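You operate a simulated robot arm through the tools that you are given. There is no shell and no other tool. Be economical: measure what you need, move in short steps, check, and stop when the job is done.

You run a simulated robot arm. Do the job below in one go: nothing can be reset, and whatever is moved stays where it is left.

## Task
Tip out the teal cup, brush the side plate and fold the napkin.
Fine: the last of the juice goes into the blue basin; stand the cup in it. Brush the crumbs off the teal side plate with the dry blue palm brush, stand the brush back and fold the blue napkin in half where it lies. The plate stays on the orange place mat. Spill no more than 8 ml a pour. Drop, tip, ram, crush, chip or break nothing, tools too; china and glass break by a fall, knock or squeeze; pinch, strike or load no finger, and keep suds out of food.

Only the result counts: the job must be done as asked and must still hold three seconds after the hand-in. Knocking over, shifting, dropping, spilling or breaking anything else fails it. Flat cloth is picked up by pressing the open fingertips on it (5 to 10 N) and closing them slowly along it; thin cloth reads only 2 to 8 mm in the jaws.

## Robot
A 7-joint arm with a two-finger parallel gripper, fixed in place. Base frame: the origin is at the foot of the arm, x ahead of it, y to its left, z up. Lengths are in mm, angles in degrees, forces in N, time in s.
Its first joint turns from -115.0 to 115.0 degrees. Payload 3.91 kg.
The tool frame sits at the grasp point between the pads (the TCP): z along the fingers, y along the line on which they close. The tips reach 30 mm beyond it. Largest opening 110 mm; finger width 20, thickness 10; the body of the gripper, 48 by 112 mm, starts 55 mm behind the TCP.
Orientation is that of the tool frame in the base frame, as a unit quaternion [w, x, y, z]. With the fingers straight down and closing along the base's y, the tool's x points along the base's -x, its y along +y and its z along -z.

## Interface
- The arm moves only by the tool move_arm. Its argument "rows" is one flat list of numbers, 7 for each row, row after row: the turn, a rotation vector about the tool's x, y, z in degrees, then the shift along the tool's x, y, z in mm, then the finger opening in mm, from 0 to 110. In form: [wx, wy, wz, x, y, z, hand, wx, wy, wz, x, y, z, hand, ...]. A call has 1 to 20 rows; each row shifts and turns the commanded pose from where the row before left it, along the tool's axes as they then stand. Rows are played at 5 a second. More than 50 mm and 8.6 degrees between two rows, or a gripper value outside its range, and nothing of the call is played. Where a pose cannot be reached the arm comes as near as it can. A force on the tool above 40 N (or 10 N above the force at the start of the call, whichever is more), or a blocked arm, ends the call early, and 0.2 s more pass. Each finger travels about 108 mm/s and halts on what it meets, pressing with about 41 N; the grip force reading is that of the motor and also rises with nothing between the fingers. The clock runs only during rows and for 0.2 s after the last one: add rows that do not move to give the fingers time. The reply holds the time, the measured pose of the TCP, the force on the tool along the base axes, the opening and the grip force, in the units named above and with some noise, and new pictures: "pictures" is both (left out), scene, wrist or none.
- Cameras (640 x 400 px; columns grow to the right, rows downward): "scene" is fixed at [399, 649.5, 1526.7]; the picture's right is [-0.99, 0.11, 0.00], its down [0.09, 0.85, -0.51] and it looks along [-0.06, -0.51, -0.86] (base axes); focal length 252 px, centre (320, 200). "wrist" rides on the gripper at [-36, 0, -57] in the tool frame; the picture's right is [0.00, -1.00, 0.00], its down [0.97, 0.00, -0.24] and it looks along [0.24, 0.00, 0.97] (tool axes); focal length 218 px, centre (320, 200). There is no depth. A picture from a camera that has moved, and an enlarged one, comes with that camera's place and axes in the base frame and with its lens.
- lift_body(by): slides the trunk up (or, below 0, down) by that many mm; the arm rides with it, the base frame stays. It gives what a move gives, with no picture.
- inspect(camera, box): a new picture of the part [left, top, right, bottom] of that camera's present view, enlarged. It takes no simulated time.
- close_job(): hands the job in; it is judged then, once.

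Work in short steps. Places have to be worked out from the pictures, the camera data and where the tool is seen: move nearer, look again, correct. Check each grasp and each placing, and mend what went wrong. You have 120 turns and 170 pictures in all, those below and enlarged ones among them. Open the gripper and draw the arm clear of the work before you hand the job in, unless the task says otherwise; then end with one line.

The tools are called after ">>>" as a command line: name --argument value ..., lists and objects as JSON in quotes. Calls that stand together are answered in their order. move_arm: Moves the arm, as the interface text tells. Its arguments: {"type":"object","properties":{"rows":{"type":"array","items":{"type":"number"}},"pictures":{"type":"string","enum":["both","scene","wrist","none"]}},"required":["rows"]} The other tools are called the same way: lift_body (by) slides the trunk up or down; inspect (camera, box) takes an enlarged picture of a part of a camera's view; close_job () hands the job in.

At the start:

```text
time: 0.0
eef_pos: [370.6, 292.0, 1226.2]
orientation: [0.0, 0.0, 1.0, 0.0]
force: [-0.1, 0.2, 0.2]
width: 110.1
finger_force: 0.1
trunk travel left (down, up): [-725.0, 265.0]
```

scene: 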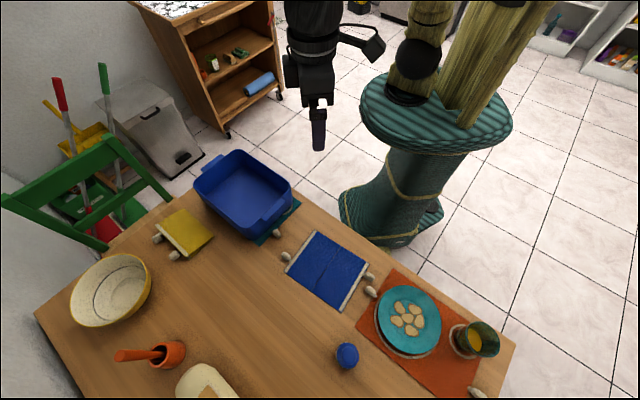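
wrist: 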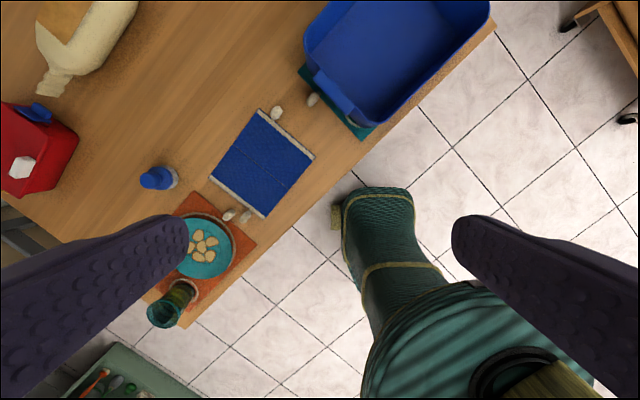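

The two views put the table top at roughly z≈750, which is well away from the stated 120. I'll enlarge both views before moving.

>>> inspect --camera "scene" --box '[320, 250, 540, 400]'

>>> inspect --camera "scene" --box '[140, 140, 400, 320]'

>>> inspect --camera "wrist" --box '[80, 90, 330, 350]'

```text
2.67 times, centred on (430, 325) of scene
camera zoom: at [399.0, 649.5, 1526.7], right [-0.99, 0.11, 0.0], down [0.09, 0.85, -0.51], along [-0.06, -0.51, -0.86], focal length 671 px, centre (27, -133)
```

zoom: 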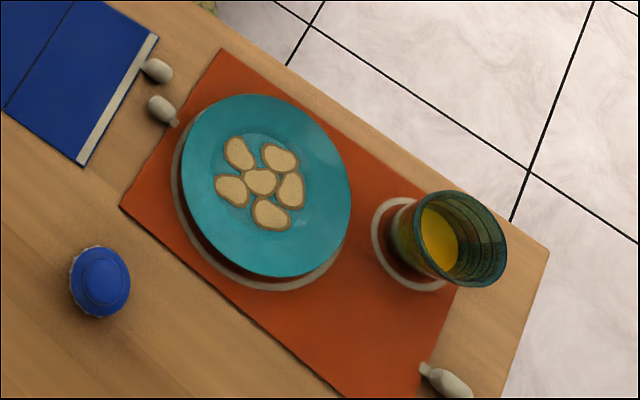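

```text
2.22 times, centred on (270, 230) of scene
camera zoom: at [399.0, 649.5, 1526.7], right [-0.99, 0.11, 0.0], down [0.09, 0.85, -0.51], along [-0.06, -0.51, -0.86], focal length 559 px, centre (431, 133)
```

zoom: 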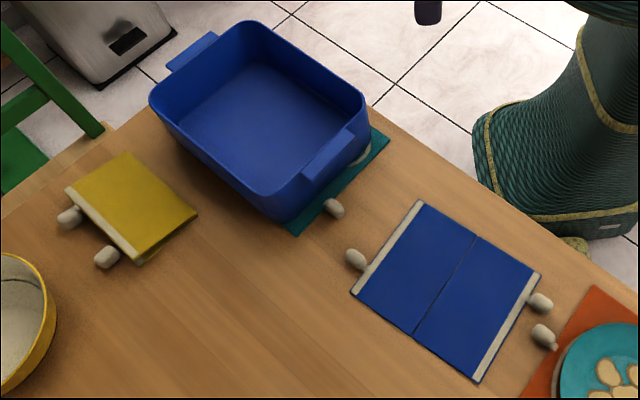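

```text
1.54 times, centred on (205, 220) of wrist
camera zoom: at [404.1, 292.1, 1283.1], right [0.0, -1.0, 0.0], down [-0.97, 0.0, 0.24], along [-0.24, 0.0, -0.97], focal length 336 px, centre (497, 169)
```

zoom: 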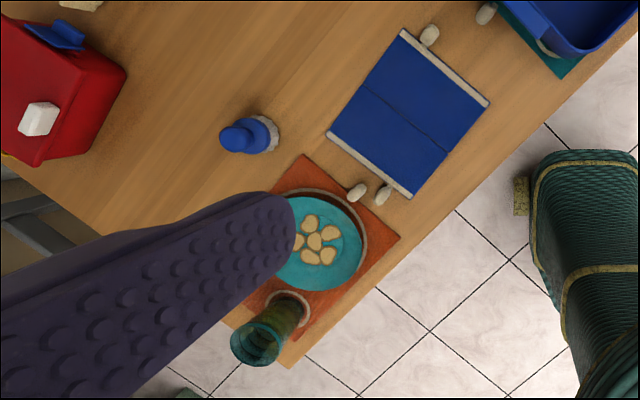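

Triangulated places in base mm:
- Table: z≈752
- Cup: about (13, 668), roughly 95 tall
- Plate: about (146, 598)
- Brush: about (331, 662)
- Napkin corners: (377,304), (482,431), (325,562), (218,432)
- Basin: about (600, 150)

The air below the hand is free, so I lower the trunk by 220 and then test the reach.

>>> lift_body --by -220

```text
time: 2.3
eef_pos: [367.2, 291.5, 1005.6]
orientation: [0.0, 0.0, 1.0, 0.0]
force: [0.1, 0.2, 0.5]
width: 109.9
finger_force: 0.1
trunk travel left (down, up): [-505.0, 485.0]
```

The hand is at z 1005. I move at this height toward (150, 500) to test the reach and see the plate and cup up close.

>>> move_arm --rows '[0, 0, 0, 30, 30, 0, 110, 0, 0, 0, 30, 30, 0, 110, 0, 0, 0, 30, 30, 0, 110, 0, 0, 0, 30, 30, 0, 110, 0, 0, 0, 30, 30, 0, 110, 0, 0, 0, 30, 30, 0, 110, 0, 0, 0, 30, 30, 0, 110]'

```text
time: 3.9
eef_pos: [157.9, 505.0, 1005.8]
orientation: [0.0, -0.001, 1.0, 0.001]
force: [0.0, -0.1, 0.4]
width: 109.9
finger_force: 0.1
trunk travel left (down, up): [-505.0, 485.0]
camera wrist: at [191.9, 504.8, 1062.5], right [0.0, -1.0, 0.0], down [-0.97, 0.0, 0.24], along [-0.24, 0.0, -0.97], focal length 218 px, centre (320, 200)
```

scene: 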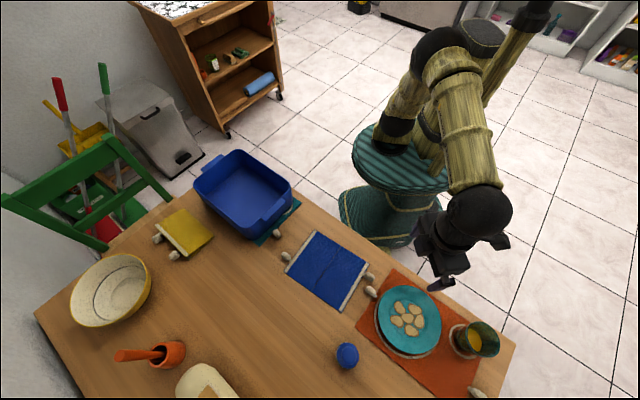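
wrist: 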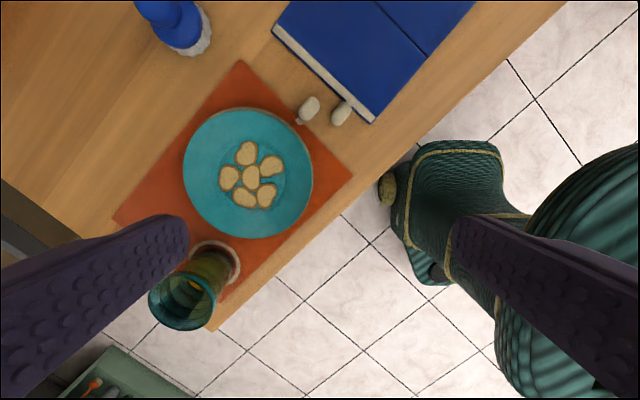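

The arm reaches easily. I'll move back from the cup at this height, turn the hand to heading about 75°, and pitch it to point 45° down for a slanted side grasp.

>>> move_arm --rows '[0, 0, 0, 34, 15, 0, 110, 0, 0, 0, 34, 15, 0, 110, 0, 0, 0, 34, 15, 0, 110, 0, 0, 0, 34, 15, 0, 110, 0, 0, 0, 34, 15, 0, 110, 0, 0, -8.33, 0, 0, 0, 110, 0, 0, -8.33, 0, 0, 0, 110, 0, 0, -8.33, 0, 0, 0, 110, 0, 0, -8.33, 0, 0, 0, 110, 0, 0, -8.33, 0, 0, 0, 110, 0, 0, -8.33, 0, 0, 0, 110, 0, 0, -8.33, 0, 0, 0, 110, 0, 0, -8.33, 0, 0, 0, 110, 0, 0, -8.33, 0, 0, 0, 110, 0, -7.5, 0, 0, 0, 0, 110, 0, -7.5, 0, 0, 0, 0, 110, 0, -7.5, 0, 0, 0, 0, 110, 0, -7.5, 0, 0, 0, 0, 110, 0, -7.5, 0, 0, 0, 0, 110, 0, -7.5, 0, 0, 0, 0, 110]'

```text
time: 8.1
eef_pos: [-9.9, 575.9, 1006.2]
orientation: [0.304, -0.562, 0.733, 0.234]
force: [0.2, 0.0, -0.4]
width: 110.1
finger_force: 0.1
trunk travel left (down, up): [-505.0, 485.0]
camera wrist: at [-15.4, 561.7, 1072.2], right [0.97, -0.26, 0.0], down [-0.22, -0.83, -0.52], along [0.13, 0.5, -0.86], focal length 218 px, centre (320, 200)
```

scene: 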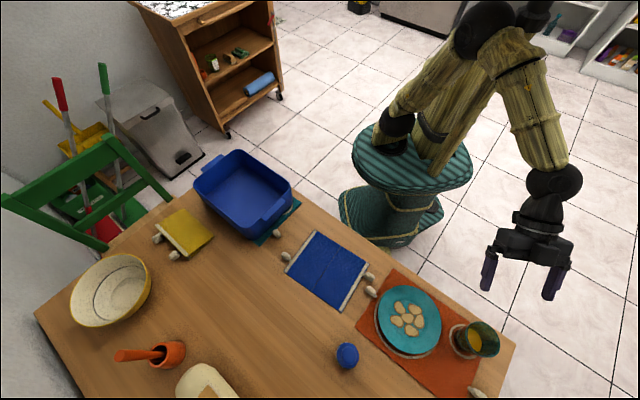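
wrist: 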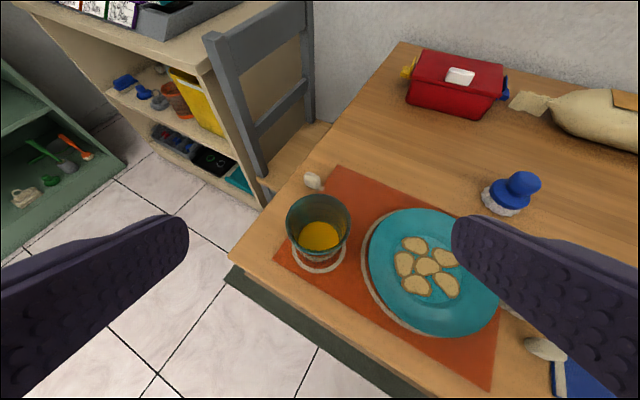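

The refined cup position is (11, 664) with the rim at z≈850. I go down to the standoff on the cup's approach line.

>>> move_arm --rows '[0, 0, 0, 25, 1, 25, 110, 0, 0, 0, 26, 1, 26, 110, 0, 0, 0, 26, 0, 26, 110, 0, 0, 0, 0, 0, 25, 110, 0, 0, 0, 0, 0, 25, 110]'

```text
time: 9.2
eef_pos: [26.8, 599.9, 976.3]
orientation: [0.332, -0.509, 0.737, 0.295]
force: [-0.3, 0.1, 0.0]
width: 110.2
finger_force: 0.0
trunk travel left (down, up): [-505.0, 485.0]
stopped in row 5: the arm was blocked; the commanded pose is now the measured one
camera wrist: at [25.0, 576.1, 1037.5], right [0.95, -0.31, -0.1], down [-0.3, -0.72, -0.62], along [0.12, 0.62, -0.78], focal length 218 px, centre (320, 200)
```

scene: 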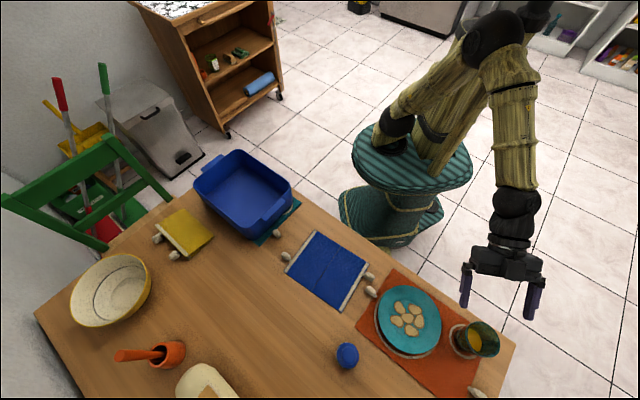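
wrist: 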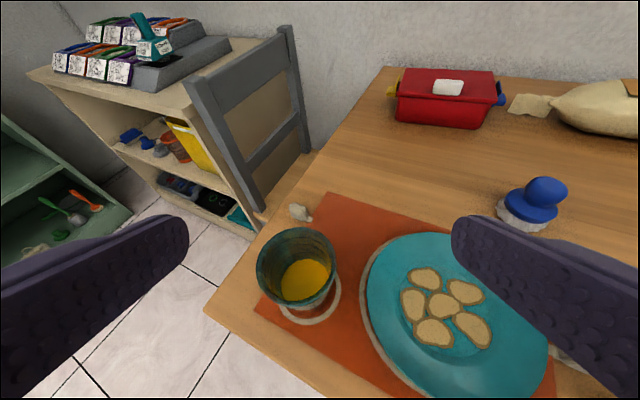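

The arm ran out of low reach at this trunk height. I back off and raise the hand relative to the shoulder, squaring it up again, so that I can lower the trunk further.

>>> move_arm --rows '[0, 0, 0, 0, 0, -25, 110, 0.45, 3.8, -3.1, 0, 0, -25, 110, 0.45, 3.8, -3.1, 0, 8, 0, 110, 0, 0, 0, -26, 8, -26, 110, 0, 0, 0, -26, 8, -26, 110, 0, 0, 0, -26, 8, -26, 110, 0, 0, 0, -26, 0, -26, 110]' --pictures "none"

>>> lift_body --by -150

```text
time: 10.8
eef_pos: [-15.7, 571.7, 1151.6]
orientation: [0.302, -0.567, 0.729, 0.236]
force: [0.5, 0.4, 0.2]
width: 110.0
finger_force: 0.0
trunk travel left (down, up): [-505.0, 485.0]
```

```text
time: 12.6
eef_pos: [-14.9, 570.9, 1000.1]
orientation: [0.302, -0.567, 0.729, 0.237]
force: [0.2, 0.1, -0.2]
width: 110.0
finger_force: 0.1
trunk travel left (down, up): [-355.0, 635.0]
```

The hand is at (-15, 571, 1000), clear of everything. I lower another 105 to the standoff and look.

>>> lift_body --by -105

>>> inspect --camera "wrist" --box '[160, 100, 480, 400]'

>>> inspect --camera "scene" --box '[320, 100, 640, 400]'

```text
time: 13.9
eef_pos: [-15.3, 572.1, 896.4]
orientation: [0.301, -0.567, 0.729, 0.237]
force: [0.5, 0.1, -0.1]
width: 110.0
finger_force: 0.1
trunk travel left (down, up): [-250.0, 740.0]
```

```text
1.33 times, centred on (320, 250) of wrist
camera zoom: at [-19.7, 557.2, 961.2], right [0.97, -0.25, 0.0], down [-0.21, -0.83, -0.52], along [0.12, 0.5, -0.86], focal length 291 px, centre (320, 133)
```

zoom: 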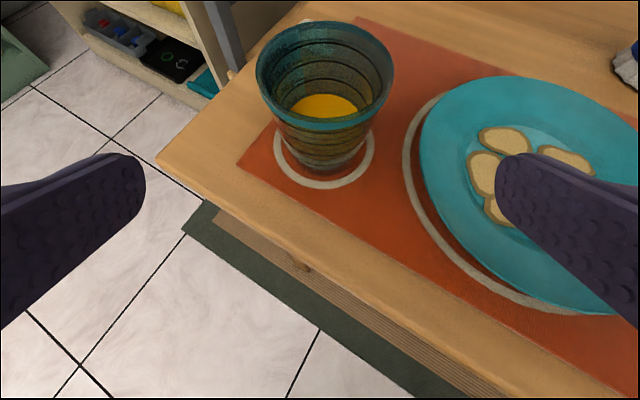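

```text
1.33 times, centred on (480, 250) of scene
camera zoom: at [399.0, 649.5, 1526.7], right [-0.99, 0.11, 0.0], down [0.09, 0.85, -0.51], along [-0.06, -0.51, -0.86], focal length 336 px, centre (107, 133)
```

zoom: 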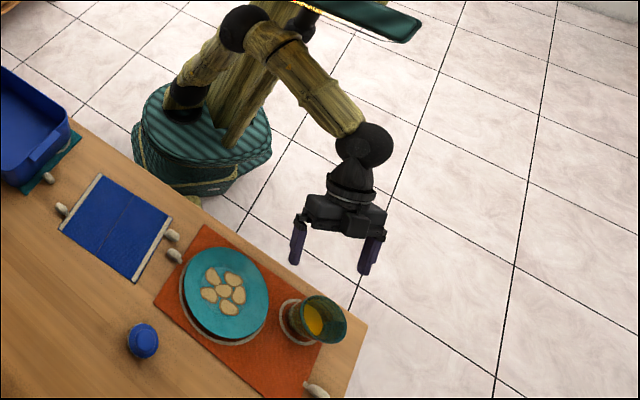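

The cup's axis is at about (8, 665) with its rim at z≈838. I advance 126 mm along the fingers with the hand fully open, which leaves the palm about 10 mm clear of the rim.

>>> move_arm --rows '[0, 0, 0, 0, 0, 20, 110, 0, 0, 0, 0, 0, 20, 110, 0, 0, 0, 1, 0, 20, 110, 0, 0, 0, 1, 0, 20, 110, 0, 0, 0, 1, 1, 16, 110, 0, 0, 0, 1, 0, 16, 110, 0, 0, 0, 0, 0, 14, 110]'

```text
time: 15.5
eef_pos: [5.6, 655.2, 804.4]
orientation: [0.302, -0.567, 0.729, 0.238]
force: [0.3, -0.5, 0.1]
width: 110.2
finger_force: 0.0
trunk travel left (down, up): [-250.0, 740.0]
camera wrist: at [0.2, 640.6, 869.9], right [0.97, -0.25, 0.0], down [-0.21, -0.83, -0.52], along [0.12, 0.5, -0.85], focal length 218 px, centre (320, 200)
```

scene: 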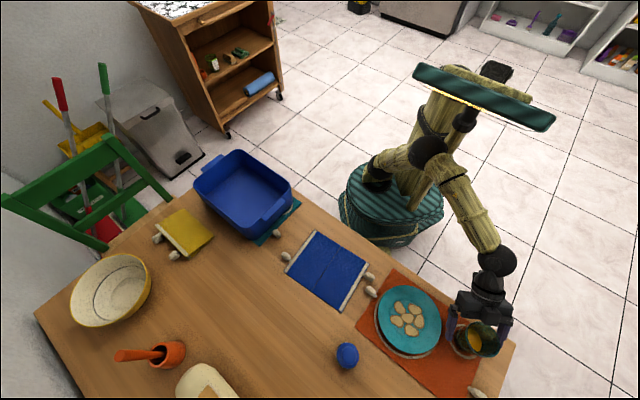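
wrist: 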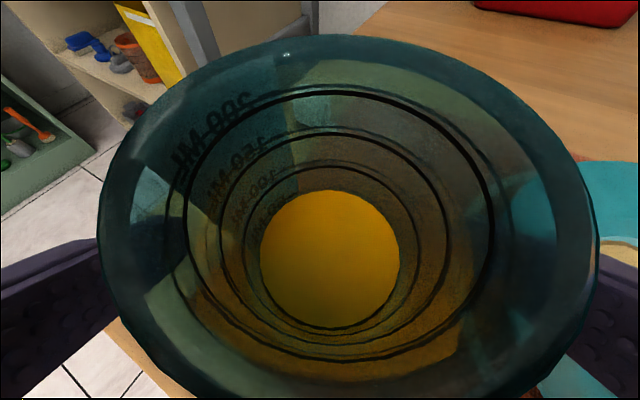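

The cup is a graduated tumbler holding about 30 ml. It sits about 4 mm toward +x, so I centre on it and close to 74 mm.

>>> move_arm --rows '[0, 0, 0, 0, -4, 0, 110, 0, 0, 0, 0, 0, 0, 95, 0, 0, 0, 0, 0, 0, 84, 0, 0, 0, 0, 0, 0, 78, 0, 0, 0, 0, 0, 0, 74, 0, 0, 0, 0, 0, 0, 74]' --pictures "wrist"

```text
time: 16.9
eef_pos: [8.3, 654.8, 804.5]
orientation: [0.302, -0.567, 0.729, 0.238]
force: [0.7, -1.0, -0.9]
width: 74.2
finger_force: 0.0
trunk travel left (down, up): [-250.0, 740.0]
camera wrist: at [3.6, 639.5, 869.9], right [0.97, -0.25, 0.0], down [-0.21, -0.83, -0.52], along [0.12, 0.5, -0.86], focal length 218 px, centre (320, 200)
```

wrist: 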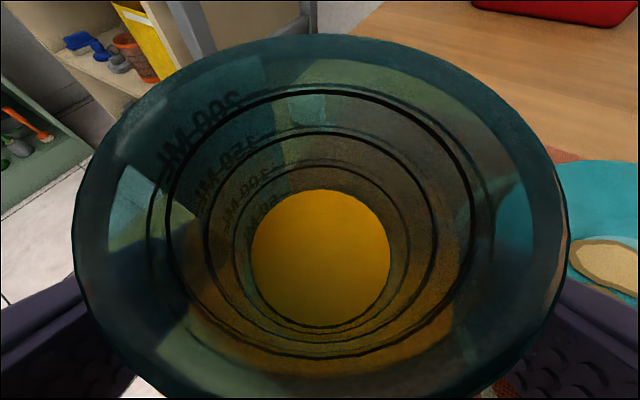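

Centred, with no contact at 74 mm. I close slowly, 1 mm per row, watching the force.

>>> move_arm --rows '[0, 0, 0, 0, 0, 0, 73, 0, 0, 0, 0, 0, 0, 72, 0, 0, 0, 0, 0, 0, 71, 0, 0, 0, 0, 0, 0, 70, 0, 0, 0, 0, 0, 0, 69, 0, 0, 0, 0, 0, 0, 68, 0, 0, 0, 0, 0, 0, 68]' --pictures "none"

```text
time: 18.5
eef_pos: [8.4, 654.4, 804.7]
orientation: [0.302, -0.567, 0.729, 0.237]
force: [-0.6, -0.4, 0.1]
width: 69.0
finger_force: 0.6
trunk travel left (down, up): [-250.0, 740.0]
```

>>> move_arm --rows '[0, 0, 0, 0, 0, 0, 67.5, 0, 0, 0, 0, 0, 0, 67, 0, 0, 0, 0, 0, 0, 67]' --pictures "none"

```text
time: 19.3
eef_pos: [8.9, 653.5, 804.3]
orientation: [0.302, -0.567, 0.729, 0.237]
force: [0.1, -0.8, -0.1]
width: 67.8
finger_force: 20.1
trunk travel left (down, up): [-250.0, 740.0]
```

>>> move_arm --rows '[0, 0, 0, 0, 0, 0, 67, 0, 0, 0, 0, 0, 0, 67]' --pictures "wrist"

```text
time: 19.9
eef_pos: [9.3, 653.4, 804.6]
orientation: [0.302, -0.567, 0.729, 0.237]
force: [0.4, -0.4, 1.0]
width: 67.7
finger_force: 1.2
trunk travel left (down, up): [-250.0, 740.0]
camera wrist: at [3.7, 639.4, 870.0], right [0.97, -0.25, 0.0], down [-0.21, -0.83, -0.52], along [0.12, 0.5, -0.86], focal length 218 px, centre (320, 200)
```

wrist: 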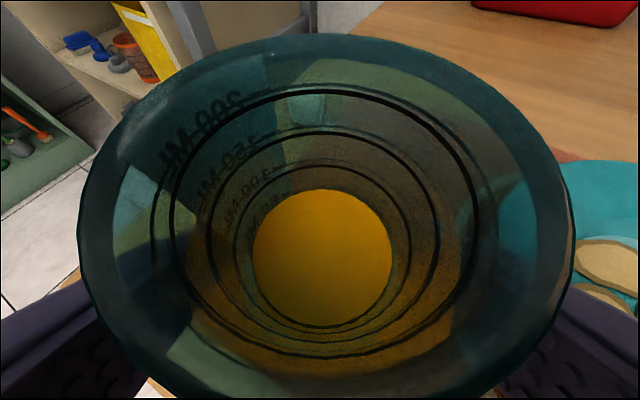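

>>> move_arm --rows '[0, 0, 0, 0, 0, 0, 66, 0, 0, 0, 0, 0, 0, 65, 0, 0, 0, 0, 0, 0, 65]' --pictures "none"

>>> move_arm --rows '[0, 0, 0, 0, 0, 0, 65, 0, 0, 0, 0, 0, 0, 65]' --pictures "none"

```text
time: 20.7
eef_pos: [8.2, 655.1, 805.0]
orientation: [0.302, -0.567, 0.729, 0.237]
force: [1.1, -0.8, 0.9]
width: 67.7
finger_force: 41.1
trunk travel left (down, up): [-250.0, 740.0]
```

```text
time: 21.3
eef_pos: [7.6, 653.4, 805.1]
orientation: [0.301, -0.567, 0.729, 0.237]
force: [0.2, 0.0, 0.5]
width: 67.7
finger_force: 40.7
trunk travel left (down, up): [-250.0, 740.0]
```

Contact is at 67.7 mm and the motor is at its 41 N limit. I relax the command a little to ease the squeeze.

>>> move_arm --rows '[0, 0, 0, 0, 0, 0, 66.5, 0, 0, 0, 0, 0, 0, 66.5, 0, 0, 0, 0, 0, 0, 66.5]' --pictures "wrist"

```text
time: 22.1
eef_pos: [8.6, 653.1, 805.2]
orientation: [0.302, -0.566, 0.73, 0.236]
force: [-0.4, -0.3, 0.7]
width: 67.7
finger_force: 41.0
trunk travel left (down, up): [-250.0, 740.0]
camera wrist: at [3.6, 639.4, 869.9], right [0.97, -0.25, 0.0], down [-0.21, -0.83, -0.52], along [0.12, 0.5, -0.86], focal length 218 px, centre (320, 200)
```

wrist: 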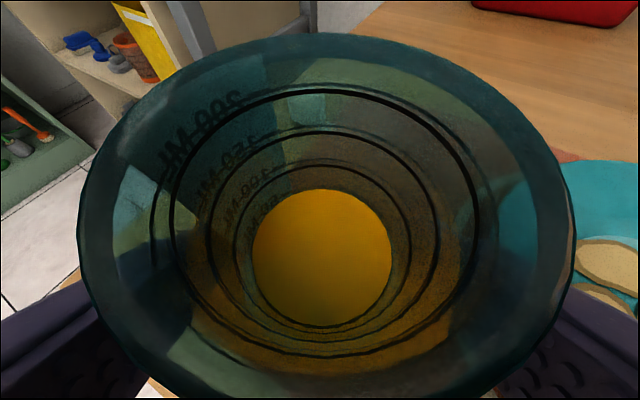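

The cup is intact and held, so I lift it 28 mm and check.

>>> move_arm --rows '[0, 0, 0, -5, 0, -5, 66.5, 0, 0, 0, -7, 0, -7, 66.5, 0, 0, 0, -8, 0, -8, 66.5]'

```text
time: 22.9
eef_pos: [7.3, 653.8, 833.3]
orientation: [0.301, -0.567, 0.729, 0.237]
force: [0.4, 0.3, -1.2]
width: 67.6
finger_force: 20.8
trunk travel left (down, up): [-250.0, 740.0]
camera wrist: at [2.5, 639.2, 898.5], right [0.97, -0.25, 0.0], down [-0.21, -0.83, -0.52], along [0.12, 0.5, -0.86], focal length 218 px, centre (320, 200)
```

scene: 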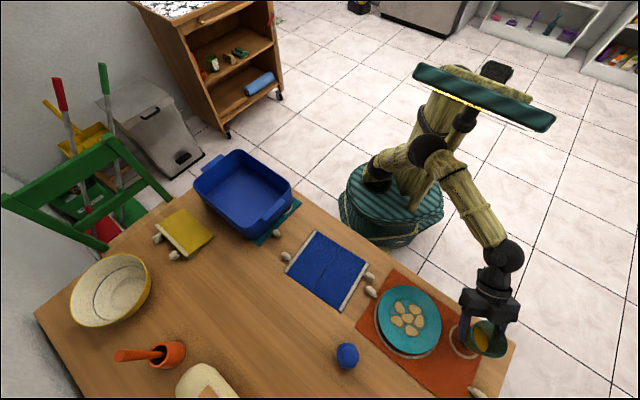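
wrist: 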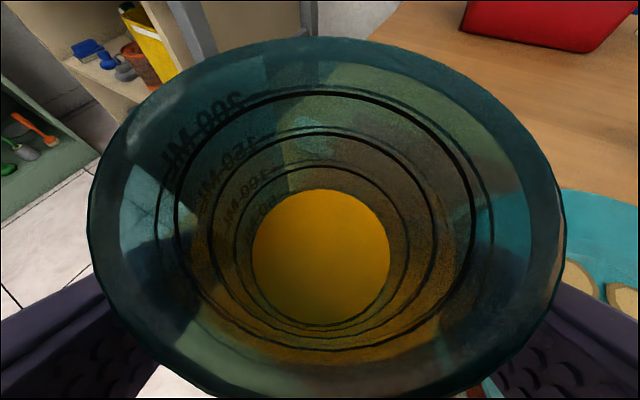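

The cup is lifted and level. I raise it well clear with the trunk before swinging toward the basin.

>>> lift_body --by 150

>>> move_arm --rows '[1.473, 0, 1.473, -4.05, -23.05, 4.05, 66, 1.473, 0, 1.473, -4.05, -23.05, 4.05, 66, 1.473, 0, 1.473, -4.05, -23.05, 4.05, 66, 1.473, 0, 1.473, -4.05, -23.05, 4.05, 66, 1.473, 0, 1.473, -4.05, -23.05, 4.05, 66, 1.473, 0, 1.473, -4.05, -23.05, 4.05, 66, 1.473, 0, 1.473, -4.05, -23.05, 4.05, 66, 1.473, 0, 1.473, -4.05, -23.05, 4.05, 66]' --pictures "wrist"

```text
time: 24.7
eef_pos: [7.3, 652.8, 982.4]
orientation: [0.301, -0.567, 0.729, 0.237]
force: [0.6, 0.3, -1.3]
width: 67.6
finger_force: 9.8
trunk travel left (down, up): [-400.0, 590.0]
```

```text
time: 26.5
eef_pos: [194.8, 626.8, 983.3]
orientation: [0.333, -0.455, 0.803, 0.191]
force: [0.9, 0.1, -1.5]
width: 67.1
finger_force: 31.1
trunk travel left (down, up): [-400.0, 590.0]
camera wrist: at [185.6, 614.2, 1048.2], right [0.86, -0.51, 0.0], down [-0.44, -0.73, -0.52], along [0.26, 0.45, -0.86], focal length 218 px, centre (320, 200)
```

wrist: 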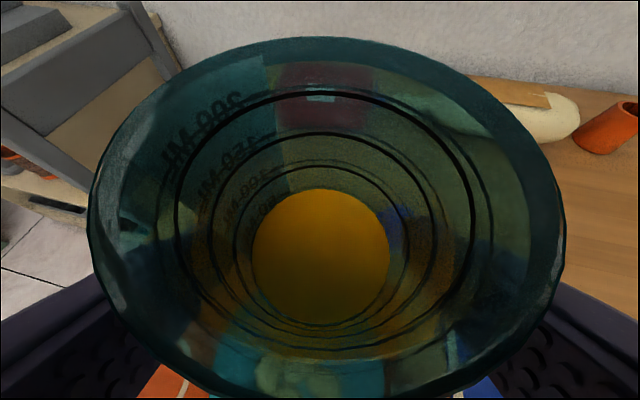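

The radius is constant and the cup steady. I carry on with the arc.

>>> move_arm --rows '[1.473, 0, 1.473, -4.05, -23.05, 4.05, 66, 1.473, 0, 1.473, -4.05, -23.05, 4.05, 66, 1.473, 0, 1.473, -4.05, -23.05, 4.05, 66, 1.473, 0, 1.473, -4.05, -23.05, 4.05, 66, 1.473, 0, 1.473, -4.05, -23.05, 4.05, 66, 1.473, 0, 1.473, -4.05, -23.05, 4.05, 66, 1.473, 0, 1.473, -4.05, -23.05, 4.05, 66, 1.473, 0, 1.473, -4.05, -23.05, 4.05, 66, 1.473, 0, 1.473, -4.05, -23.05, 4.05, 66, 1.473, 0, 1.473, -4.05, -23.05, 4.05, 66, 1.473, 0, 1.473, -4.05, -23.05, 4.05, 66, 1.473, 0, 1.473, -4.05, -23.05, 4.05, 66, 1.473, 0, 1.473, -4.05, -23.05, 4.05, 66, 1.473, 0, 1.473, -4.05, -23.05, 4.05, 66, 1.473, 0, 1.473, -4.05, -23.05, 4.05, 66, 1.473, 0, 1.473, -4.05, -23.05, 4.05, 66, 1.473, 0, 1.473, -4.05, -23.05, 4.05, 66, 1.473, 0, 1.473, -4.05, -23.05, 4.05, 66, 1.473, 0, 1.473, -4.05, -23.05, 4.05, 66, 1.473, 0, 1.473, -4.05, -23.05, 4.05, 66]' --pictures "none"

>>> move_arm --rows '[1.473, 0, 1.473, -4.05, -23.05, 4.05, 66, 1.473, 0, 1.473, -4.05, -23.05, 4.05, 66, 1.473, 0, 1.473, -4.05, -23.05, 4.05, 66, 1.473, 0, 1.473, -4.05, -23.05, 4.05, 66, 1.473, 0, 1.473, -4.05, -23.05, 4.05, 66, 1.473, 0, 1.473, -4.05, -23.05, 4.05, 66, 1.473, 0, 1.473, -4.05, -23.05, 4.05, 66, 1.473, 0, 1.473, -4.05, -23.05, 4.05, 66]'

```text
time: 30.7
eef_pos: [568.5, 347.7, 981.5]
orientation: [0.377, -0.14, 0.914, 0.06]
force: [0.3, 0.0, -0.6]
width: 67.2
finger_force: 40.1
trunk travel left (down, up): [-400.0, 590.0]
```

```text
time: 32.5
eef_pos: [644.3, 176.1, 979.3]
orientation: [0.381, -0.007, 0.924, 0.003]
force: [-0.5, -0.3, -1.5]
width: 67.2
finger_force: 40.8
trunk travel left (down, up): [-400.0, 590.0]
camera wrist: at [628.6, 176.2, 1045.2], right [0.02, -1.0, 0.0], down [-0.86, -0.01, -0.51], along [0.51, 0.01, -0.86], focal length 218 px, centre (320, 200)
```

scene: 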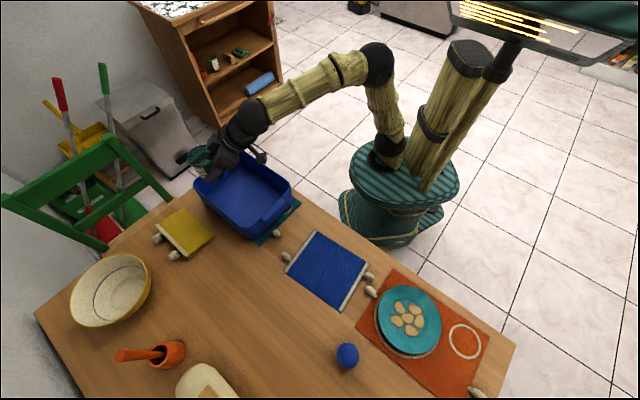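
wrist: 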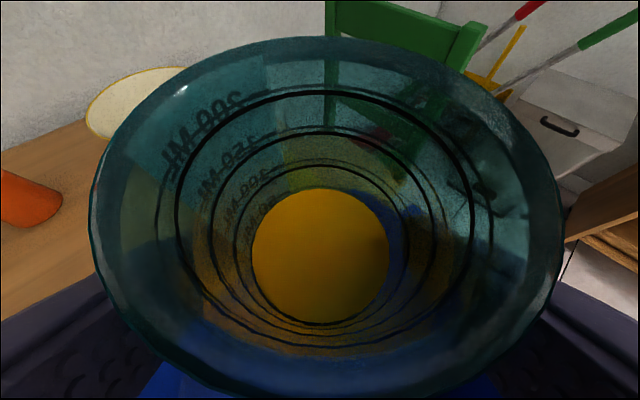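

The cup is over the basin side, still level and held. I move to about (625, 160, 940), so the mouth will be over the basin's middle when it rolls.

>>> move_arm --rows '[0, 0, 0, 10, -4, 3.5, 66, 0, 0, 0, 10, -4, 3.5, 66, 0, 0, 0, 10, -4, 3.5, 66, 0, 0, 0, 11, -4, 3.5, 66]' --pictures "none"

>>> inspect --camera "scene" --box '[150, 100, 350, 250]'

```text
time: 33.5
eef_pos: [627.2, 159.8, 940.8]
orientation: [0.382, -0.006, 0.924, 0.004]
force: [0.1, -0.3, -1.4]
width: 67.4
finger_force: 21.2
trunk travel left (down, up): [-400.0, 590.0]
```

```text
2.67 times, centred on (250, 175) of scene
camera zoom: at [399.0, 649.5, 1526.7], right [-0.99, 0.11, 0.0], down [0.09, 0.85, -0.51], along [-0.06, -0.51, -0.86], focal length 671 px, centre (507, 267)
```

zoom: 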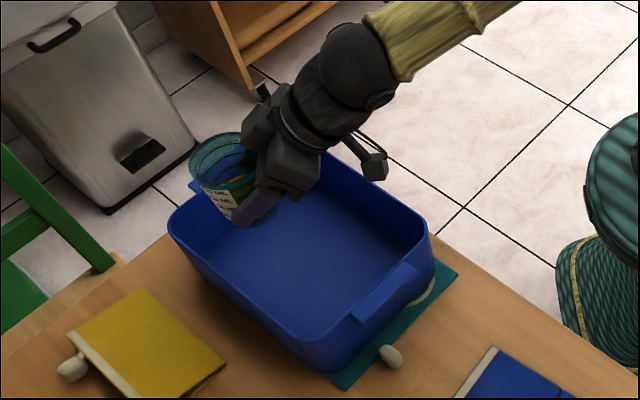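

The basin centre is nearer (595, 178). I shift there and test-roll the hand 64° about its axis, which tilts the cup about 44° and is still short of pouring.

>>> move_arm --rows '[0, 0, 0, 3, 8, -3, 66, 0, 0, 0, 2, 8, -2, 66, 0, 0, 8, 0, 0, 0, 66, 0, 0, 8, 0, 0, 0, 66, 0, 0, 8, 0, 0, 0, 66, 0, 0, 8, 0, 0, 0, 66, 0, 0, 8, 0, 0, 0, 66, 0, 0, 8, 0, 0, 0, 66, 0, 0, 8, 0, 0, 0, 66, 0, 0, 8, 0, 0, 0, 66]'

```text
time: 35.7
eef_pos: [618.9, 173.9, 940.0]
orientation: [0.321, 0.485, 0.787, 0.206]
force: [0.0, -0.4, -0.4]
width: 67.2
finger_force: 40.9
trunk travel left (down, up): [-400.0, 590.0]
camera wrist: at [588.2, 141.9, 991.7], right [-0.63, -0.44, -0.64], down [-0.48, 0.87, -0.13], along [0.61, 0.23, -0.76], focal length 218 px, centre (320, 200)
```

scene: 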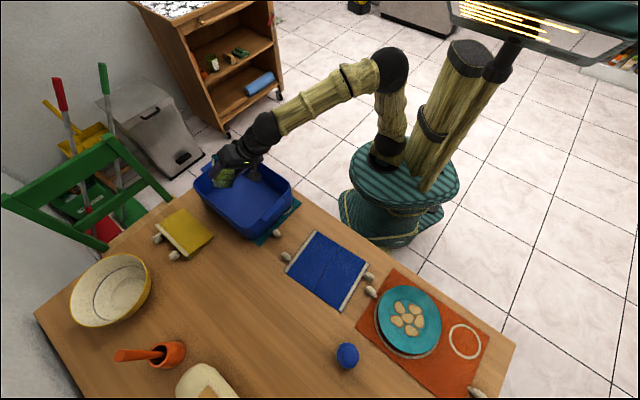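
wrist: 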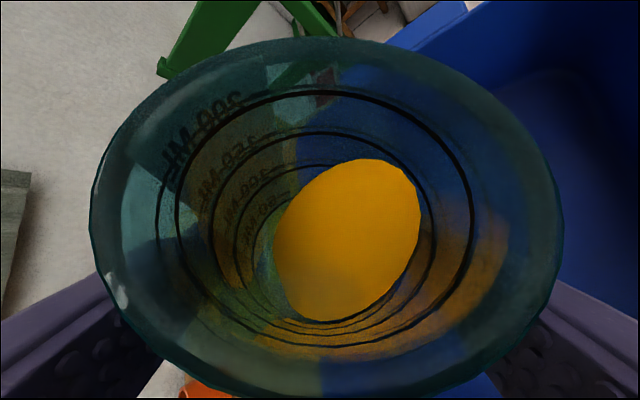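

The roll works and the juice leans as expected. I go on slowly to about 100° of roll and check.

>>> move_arm --rows '[0, 0, 6, 0, 0, 0, 66, 0, 0, 6, 0, 0, 0, 66, 0, 0, 6, 0, 0, 0, 66, 0, 0, 6, 0, 0, 0, 66, 0, 0, 6, 0, 0, 0, 66, 0, 0, 6, 0, 0, 0, 66]' --pictures "wrist"

>>> inspect --camera "scene" --box '[150, 100, 350, 250]'

```text
time: 37.1
eef_pos: [619.8, 175.5, 941.3]
orientation: [0.241, 0.704, 0.599, 0.295]
force: [-0.8, -0.7, -1.3]
width: 67.2
finger_force: 21.1
trunk travel left (down, up): [-400.0, 590.0]
camera wrist: at [574.4, 139.6, 977.0], right [-0.7, 0.17, -0.69], down [-0.06, 0.95, 0.29], along [0.71, 0.25, -0.66], focal length 218 px, centre (320, 200)
```

wrist: 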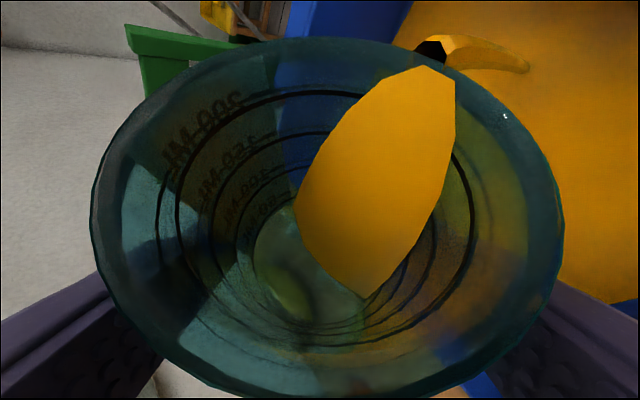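

```text
2.67 times, centred on (250, 175) of scene
camera zoom: at [399.0, 649.5, 1526.7], right [-0.99, 0.11, 0.0], down [0.09, 0.85, -0.51], along [-0.06, -0.51, -0.86], focal length 671 px, centre (507, 267)
```

zoom: 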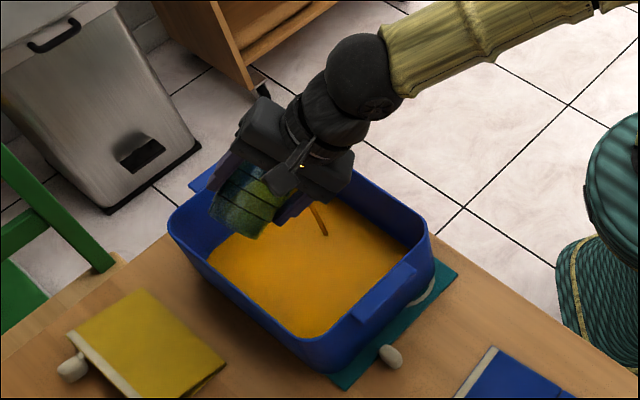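

The stream lands well inside the basin. I hold briefly, then roll further to empty the cup.

>>> move_arm --rows '[0, 0, 4, 0, 0, 0, 66, 0, 0, 4, 0, 0, 0, 66, 0, 0, 4, 0, 0, 0, 66, 0, 0, 4, 0, 0, 0, 66, 0, 0, 5, 0, 0, 0, 66, 0, 0, 5, 0, 0, 0, 66, 0, 0, 5, 0, 0, 0, 66, 0, 0, 5, 0, 0, 0, 66, 0, 0, 6, 0, 0, 0, 66, 0, 0, 6, 0, 0, 0, 66, 0, 0, 6, 0, 0, 0, 66, 0, 0, 6, 0, 0, 0, 66]' --pictures "wrist"

>>> inspect --camera "scene" --box '[150, 100, 350, 250]'

```text
time: 39.7
eef_pos: [618.6, 175.0, 941.0]
orientation: [0.061, 0.909, 0.166, 0.376]
force: [1.1, 0.1, -0.2]
width: 67.1
finger_force: 9.4
trunk travel left (down, up): [-400.0, 590.0]
camera wrist: at [553.4, 161.6, 957.2], right [-0.26, 0.94, -0.24], down [0.47, 0.34, 0.81], along [0.84, 0.1, -0.53], focal length 218 px, centre (320, 200)
```

wrist: 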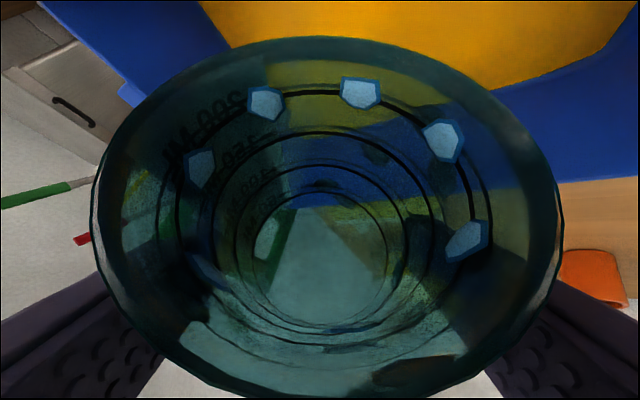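

```text
2.67 times, centred on (250, 175) of scene
camera zoom: at [399.0, 649.5, 1526.7], right [-0.99, 0.11, 0.0], down [0.09, 0.85, -0.51], along [-0.06, -0.51, -0.86], focal length 671 px, centre (507, 267)
```

zoom: 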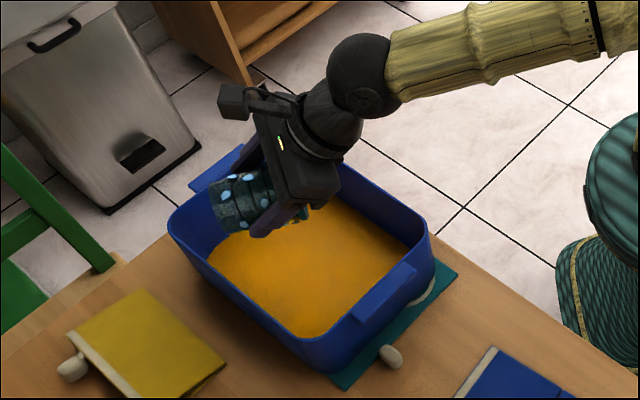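

The cup is nearly empty at about 88° tilt, and pale dots have appeared on it that look like drops. I tilt past horizontal to drain it and take a close look.

>>> move_arm --rows '[0, 0, 6, 0, 0, 0, 66, 0, 0, 6, 0, 0, 0, 66, 0, 0, 6, 0, 0, 0, 66, 0, 5, 0, 0, 0, 0, 66, 0, 5, 0, 0, 0, 0, 66, 0, 5, 0, 0, 0, 0, 66, 0, 5, 0, 0, 0, 0, 66, 0, 0, 0, 0, 0, 0, 66, 0, 0, 0, 0, 0, 0, 66, 0, 0, 0, 0, 0, 0, 66]' --pictures "wrist"

>>> inspect --camera "scene" --box '[190, 130, 290, 200]'

```text
time: 41.9
eef_pos: [617.7, 173.5, 939.9]
orientation: [-0.002, 0.844, 0.023, 0.536]
force: [-0.2, -0.1, -0.2]
width: 67.0
finger_force: 1.0
trunk travel left (down, up): [-400.0, 590.0]
camera wrist: at [549.7, 171.4, 931.9], right [-0.04, 1.0, -0.02], down [0.19, 0.03, 0.98], along [0.98, 0.04, -0.2], focal length 218 px, centre (320, 200)
```

wrist: 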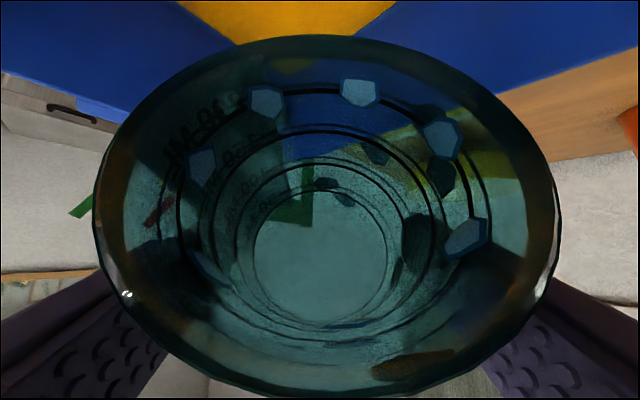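

```text
5.71 times, centred on (240, 165) of scene
camera zoom: at [399.0, 649.5, 1526.7], right [-0.99, 0.11, 0.0], down [0.09, 0.85, -0.51], along [-0.06, -0.51, -0.86], focal length 1438 px, centre (777, 400)
```

zoom: 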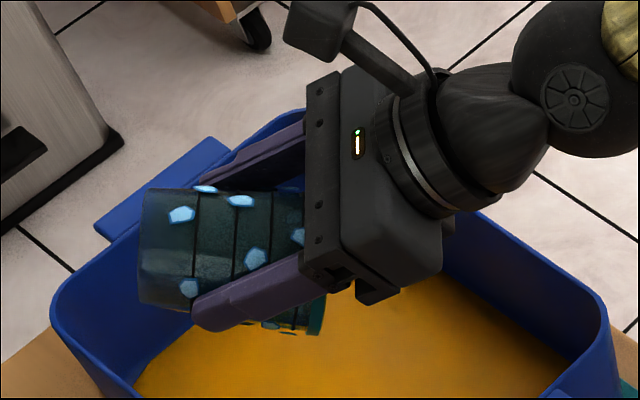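

The cup is empty, and the dots just look like wet drops on it. I roll back upright by reversing the same turns.

>>> move_arm --rows '[0, -5, 0, 0, 0, 0, 66, 0, -5, 0, 0, 0, 0, 66, 0, -5, 0, 0, 0, 0, 66, 0, -5, 0, 0, 0, 0, 66, 0, 0, -8, 0, 0, 0, 66, 0, 0, -8, 0, 0, 0, 66, 0, 0, -8, 0, 0, 0, 66, 0, 0, -8, 0, 0, 0, 66, 0, 0, -8, 0, 0, 0, 66, 0, 0, -8, 0, 0, 0, 66, 0, 0, -8, 0, 0, 0, 66, 0, 0, -8, 0, 0, 0, 66, 0, 0, -8, 0, 0, 0, 66, 0, 0, -8, 0, 0, 0, 66, 0, 0, -8, 0, 0, 0, 66, 0, 0, -8, 0, 0, 0, 66, 0, 0, -8, 0, 0, 0, 66, 0, 0, -8, 0, 0, 0, 66, 0, 0, -8, 0, 0, 0, 66, 0, 0, -8, 0, 0, 0, 66]' --pictures "none"

>>> move_arm --rows '[0, 0, -8, 0, 0, 0, 66, 0, 0, -8, 0, 0, 0, 66, 0, 0, -8, 0, 0, 0, 66, 0, 0, -8, 0, 0, 0, 66, 0, 0, -8, 0, 0, 0, 66, 0, 0, -8, 0, 0, 0, 66, 0, 0, -2, 0, 0, 0, 66, 0, 0, 0, 0, 0, 0, 66]' --pictures "wrist"

>>> inspect --camera "scene" --box '[170, 110, 330, 250]'

```text
time: 46.1
eef_pos: [619.2, 175.4, 938.7]
orientation: [0.344, 0.385, 0.841, 0.164]
force: [0.3, -0.3, -1.3]
width: 66.9
finger_force: 1.1
trunk travel left (down, up): [-400.0, 590.0]
```

```text
time: 47.9
eef_pos: [619.7, 175.0, 941.7]
orientation: [0.381, -0.008, 0.925, 0.004]
force: [0.0, -0.7, -0.8]
width: 67.0
finger_force: 20.1
trunk travel left (down, up): [-400.0, 590.0]
camera wrist: at [603.1, 174.9, 1007.1], right [0.02, -1.0, 0.0], down [-0.86, -0.01, -0.51], along [0.51, 0.01, -0.86], focal length 218 px, centre (320, 200)
```

wrist: 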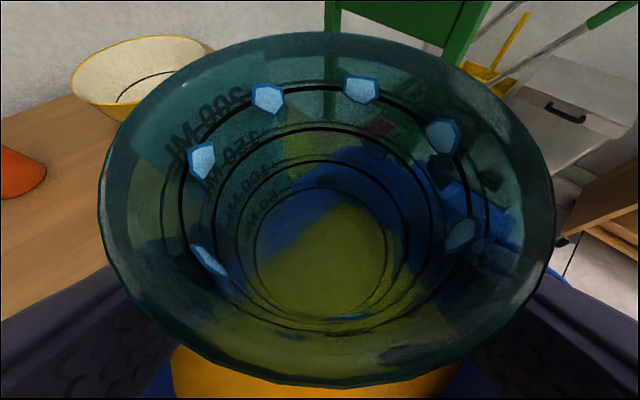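

```text
2.86 times, centred on (250, 180) of scene
camera zoom: at [399.0, 649.5, 1526.7], right [-0.99, 0.11, 0.0], down [0.09, 0.85, -0.51], along [-0.06, -0.51, -0.86], focal length 719 px, centre (520, 257)
```

zoom: 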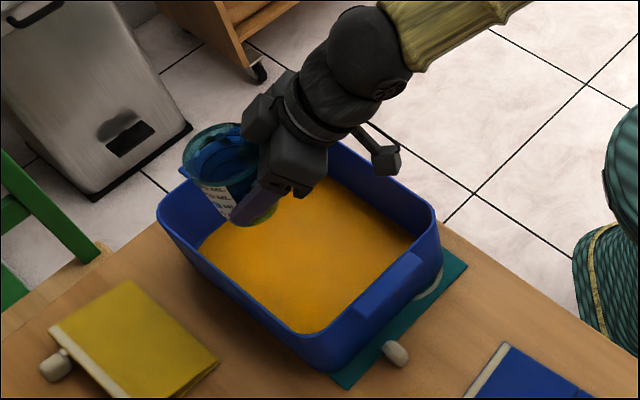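

The cup is upright and empty. I swing the hand's heading to about 46°, along the basin's short axis, so the body clears the walls. Then I centre the cup over the basin.

>>> move_arm --rows '[0, 0, 0, 10, -2.5, -10, 66, 0, 0, 0, 10, -2.5, -10, 66, -5.3, 0, -5.3, 0, 0, 0, 66, -5.3, 0, -5.3, 0, 0, 0, 66, -5.3, 0, -5.3, 0, 0, 0, 66, -5.3, 0, -5.3, 0, 0, 0, 66, -5.3, 0, -5.3, 0, 0, 0, 66, -5.3, 0, -5.3, 0, 0, 0, 66]' --pictures "wrist"

>>> inspect --camera "scene" --box '[170, 110, 330, 250]'

```text
time: 49.7
eef_pos: [590.8, 171.1, 941.2]
orientation: [0.352, -0.359, 0.851, 0.152]
force: [-0.5, 1.2, 0.5]
width: 67.2
finger_force: 1.0
trunk travel left (down, up): [-400.0, 590.0]
camera wrist: at [579.9, 159.0, 1006.9], right [0.72, -0.69, -0.01], down [-0.6, -0.61, -0.52], along [0.36, 0.38, -0.86], focal length 218 px, centre (320, 200)
```

wrist: 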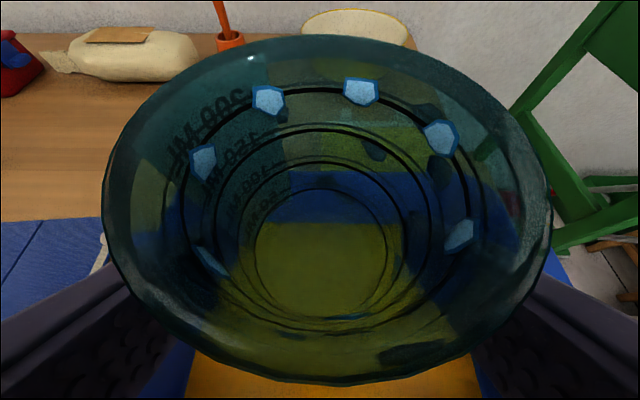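

```text
2.86 times, centred on (250, 180) of scene
camera zoom: at [399.0, 649.5, 1526.7], right [-0.99, 0.11, 0.0], down [0.09, 0.85, -0.51], along [-0.06, -0.51, -0.86], focal length 719 px, centre (520, 257)
```

zoom: 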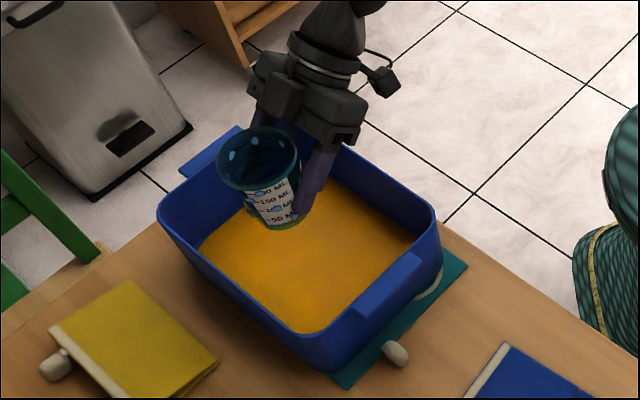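

The hand lines up with the basin walls. I shift 12 mm forward and lower by trunk, leaving the last stretch to slow arm steps.

>>> move_arm --rows '[0, 0, 0, -8.5, 0, 8.5, 66]' --pictures "none"

>>> lift_body --by -100

>>> inspect --camera "scene" --box '[170, 110, 330, 250]'

>>> inspect --camera "wrist" --box '[0, 0, 640, 400]'

```text
time: 50.1
eef_pos: [599.1, 178.7, 941.3]
orientation: [0.352, -0.36, 0.851, 0.151]
force: [0.5, -0.7, -0.9]
width: 66.8
finger_force: 20.2
trunk travel left (down, up): [-400.0, 590.0]
```

```text
time: 51.4
eef_pos: [598.2, 178.6, 840.8]
orientation: [0.352, -0.36, 0.851, 0.151]
force: [-0.8, 0.2, -0.6]
width: 67.1
finger_force: 9.8
trunk travel left (down, up): [-300.0, 690.0]
```

```text
2.86 times, centred on (250, 180) of scene
camera zoom: at [399.0, 649.5, 1526.7], right [-0.99, 0.11, 0.0], down [0.09, 0.85, -0.51], along [-0.06, -0.51, -0.86], focal length 719 px, centre (520, 257)
```

zoom: 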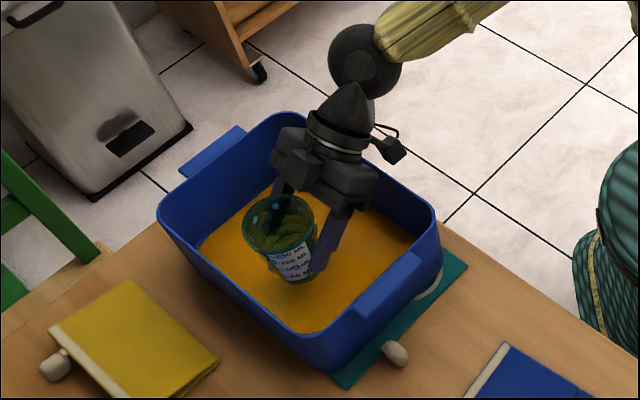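

```text
1.00 times, centred on (320, 200) of wrist
camera zoom: at [587.5, 168.2, 906.5], right [0.72, -0.7, 0.0], down [-0.6, -0.61, -0.52], along [0.36, 0.37, -0.86], focal length 218 px, centre (320, 200)
```

zoom: 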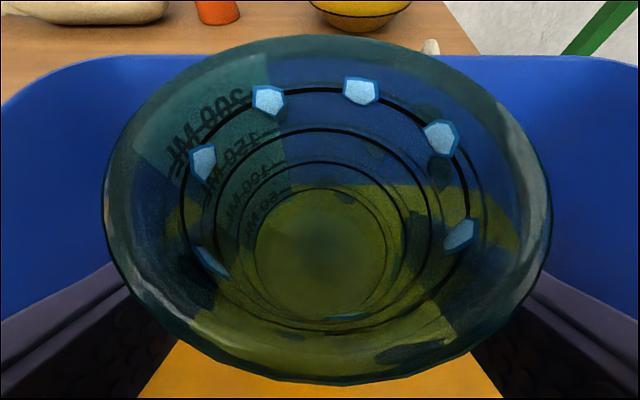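

There is good clearance on all sides. I lower in small steps, watching the vertical force for touchdown.

>>> move_arm --rows '[0, 0, 0, 2.83, 0, 2.83, 66, 0, 0, 0, 2.83, 0, 2.83, 66, 0, 0, 0, 2.83, 0, 2.83, 66, 0, 0, 0, 2.12, 0, 2.12, 66, 0, 0, 0, 1.41, 0, 1.41, 66]' --pictures "none"

>>> move_arm --rows '[0, 0, 0, 1.41, 0, 1.41, 66, 0, 0, 0, 1.41, 0, 1.41, 66, 0, 0, 0, 1.41, 0, 1.41, 66]' --pictures "none"

```text
time: 52.6
eef_pos: [599.3, 178.3, 822.8]
orientation: [0.352, -0.36, 0.851, 0.151]
force: [-0.2, 1.2, -0.7]
width: 67.1
finger_force: 9.7
trunk travel left (down, up): [-300.0, 690.0]
```

```text
time: 53.4
eef_pos: [598.9, 179.5, 818.0]
orientation: [0.351, -0.359, 0.851, 0.152]
force: [0.5, 0.0, -0.3]
width: 67.2
finger_force: 20.6
trunk travel left (down, up): [-300.0, 690.0]
```

>>> move_arm --rows '[0, 0, 0, 0.71, 0, 0.71, 66, 0, 0, 0, 0.71, 0, 0.71, 66, 0, 0, 0, 0.71, 0, 0.71, 66]' --pictures "none"

>>> move_arm --rows '[0, 0, 0, 0.71, 0, 0.71, 66, 0, 0, 0, 0.71, 0, 0.71, 66, 0, 0, 0, 0, 0, 0, 66]' --pictures "wrist"

```text
time: 54.2
eef_pos: [598.5, 178.9, 814.6]
orientation: [0.351, -0.359, 0.851, 0.151]
force: [-0.5, -0.3, -0.6]
width: 67.3
finger_force: 10.2
trunk travel left (down, up): [-300.0, 690.0]
```

```text
time: 55.0
eef_pos: [599.1, 178.5, 813.4]
orientation: [0.352, -0.36, 0.851, 0.151]
force: [0.3, 0.5, -0.8]
width: 67.0
finger_force: 20.6
trunk travel left (down, up): [-300.0, 690.0]
camera wrist: at [587.7, 168.3, 878.6], right [0.72, -0.7, 0.0], down [-0.6, -0.61, -0.52], along [0.36, 0.37, -0.86], focal length 218 px, centre (320, 200)
```

wrist: 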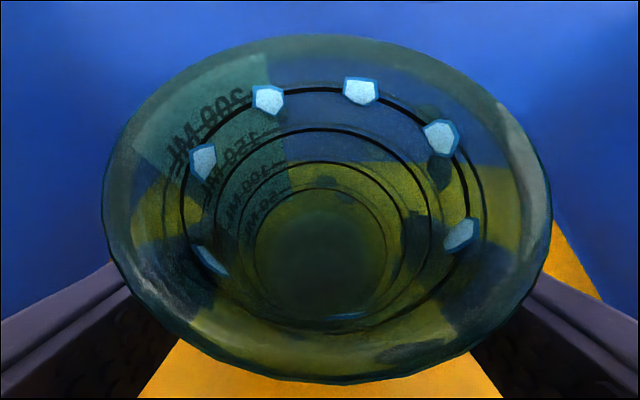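

Not touching yet, as the bottom should be near z≈763. I continue at 1 mm per row, in small calls, until the force rises.

>>> move_arm --rows '[0, 0, 0, 0.71, 0, 0.71, 66, 0, 0, 0, 0.71, 0, 0.71, 66]' --pictures "none"

>>> move_arm --rows '[0, 0, 0, 0.71, 0, 0.71, 66, 0, 0, 0, 0.71, 0, 0.71, 66]' --pictures "none"

>>> move_arm --rows '[0, 0, 0, 0.71, 0, 0.71, 66, 0, 0, 0, 0.71, 0, 0.71, 66]' --pictures "none"

```text
time: 55.6
eef_pos: [598.4, 179.9, 810.5]
orientation: [0.351, -0.359, 0.851, 0.152]
force: [-0.3, -0.4, -1.4]
width: 67.2
finger_force: 0.4
trunk travel left (down, up): [-300.0, 690.0]
```

```text
time: 56.2
eef_pos: [599.0, 179.8, 810.3]
orientation: [0.351, -0.359, 0.852, 0.15]
force: [0.1, 0.2, 1.0]
width: 66.9
finger_force: 20.6
trunk travel left (down, up): [-300.0, 690.0]
```

```text
time: 56.8
eef_pos: [599.0, 179.2, 808.2]
orientation: [0.352, -0.359, 0.851, 0.152]
force: [-0.3, 0.7, 0.4]
width: 66.9
finger_force: 1.1
trunk travel left (down, up): [-300.0, 690.0]
```

>>> move_arm --rows '[0, 0, 0, 0.71, 0, 0.71, 66, 0, 0, 0, 0, 0, 0, 66]' --pictures "none"

>>> move_arm --rows '[0, 0, 0, 0.71, 0, 0.71, 66, 0, 0, 0, 0, 0, 0, 66]' --pictures "none"

```text
time: 57.4
eef_pos: [598.5, 178.7, 808.0]
orientation: [0.352, -0.359, 0.851, 0.151]
force: [-0.4, 0.5, 0.2]
width: 66.6
finger_force: 1.1
trunk travel left (down, up): [-300.0, 690.0]
```

```text
time: 58.0
eef_pos: [598.4, 178.1, 806.0]
orientation: [0.353, -0.358, 0.851, 0.15]
force: [-0.1, 0.7, 0.5]
width: 66.9
finger_force: 0.3
trunk travel left (down, up): [-300.0, 690.0]
```

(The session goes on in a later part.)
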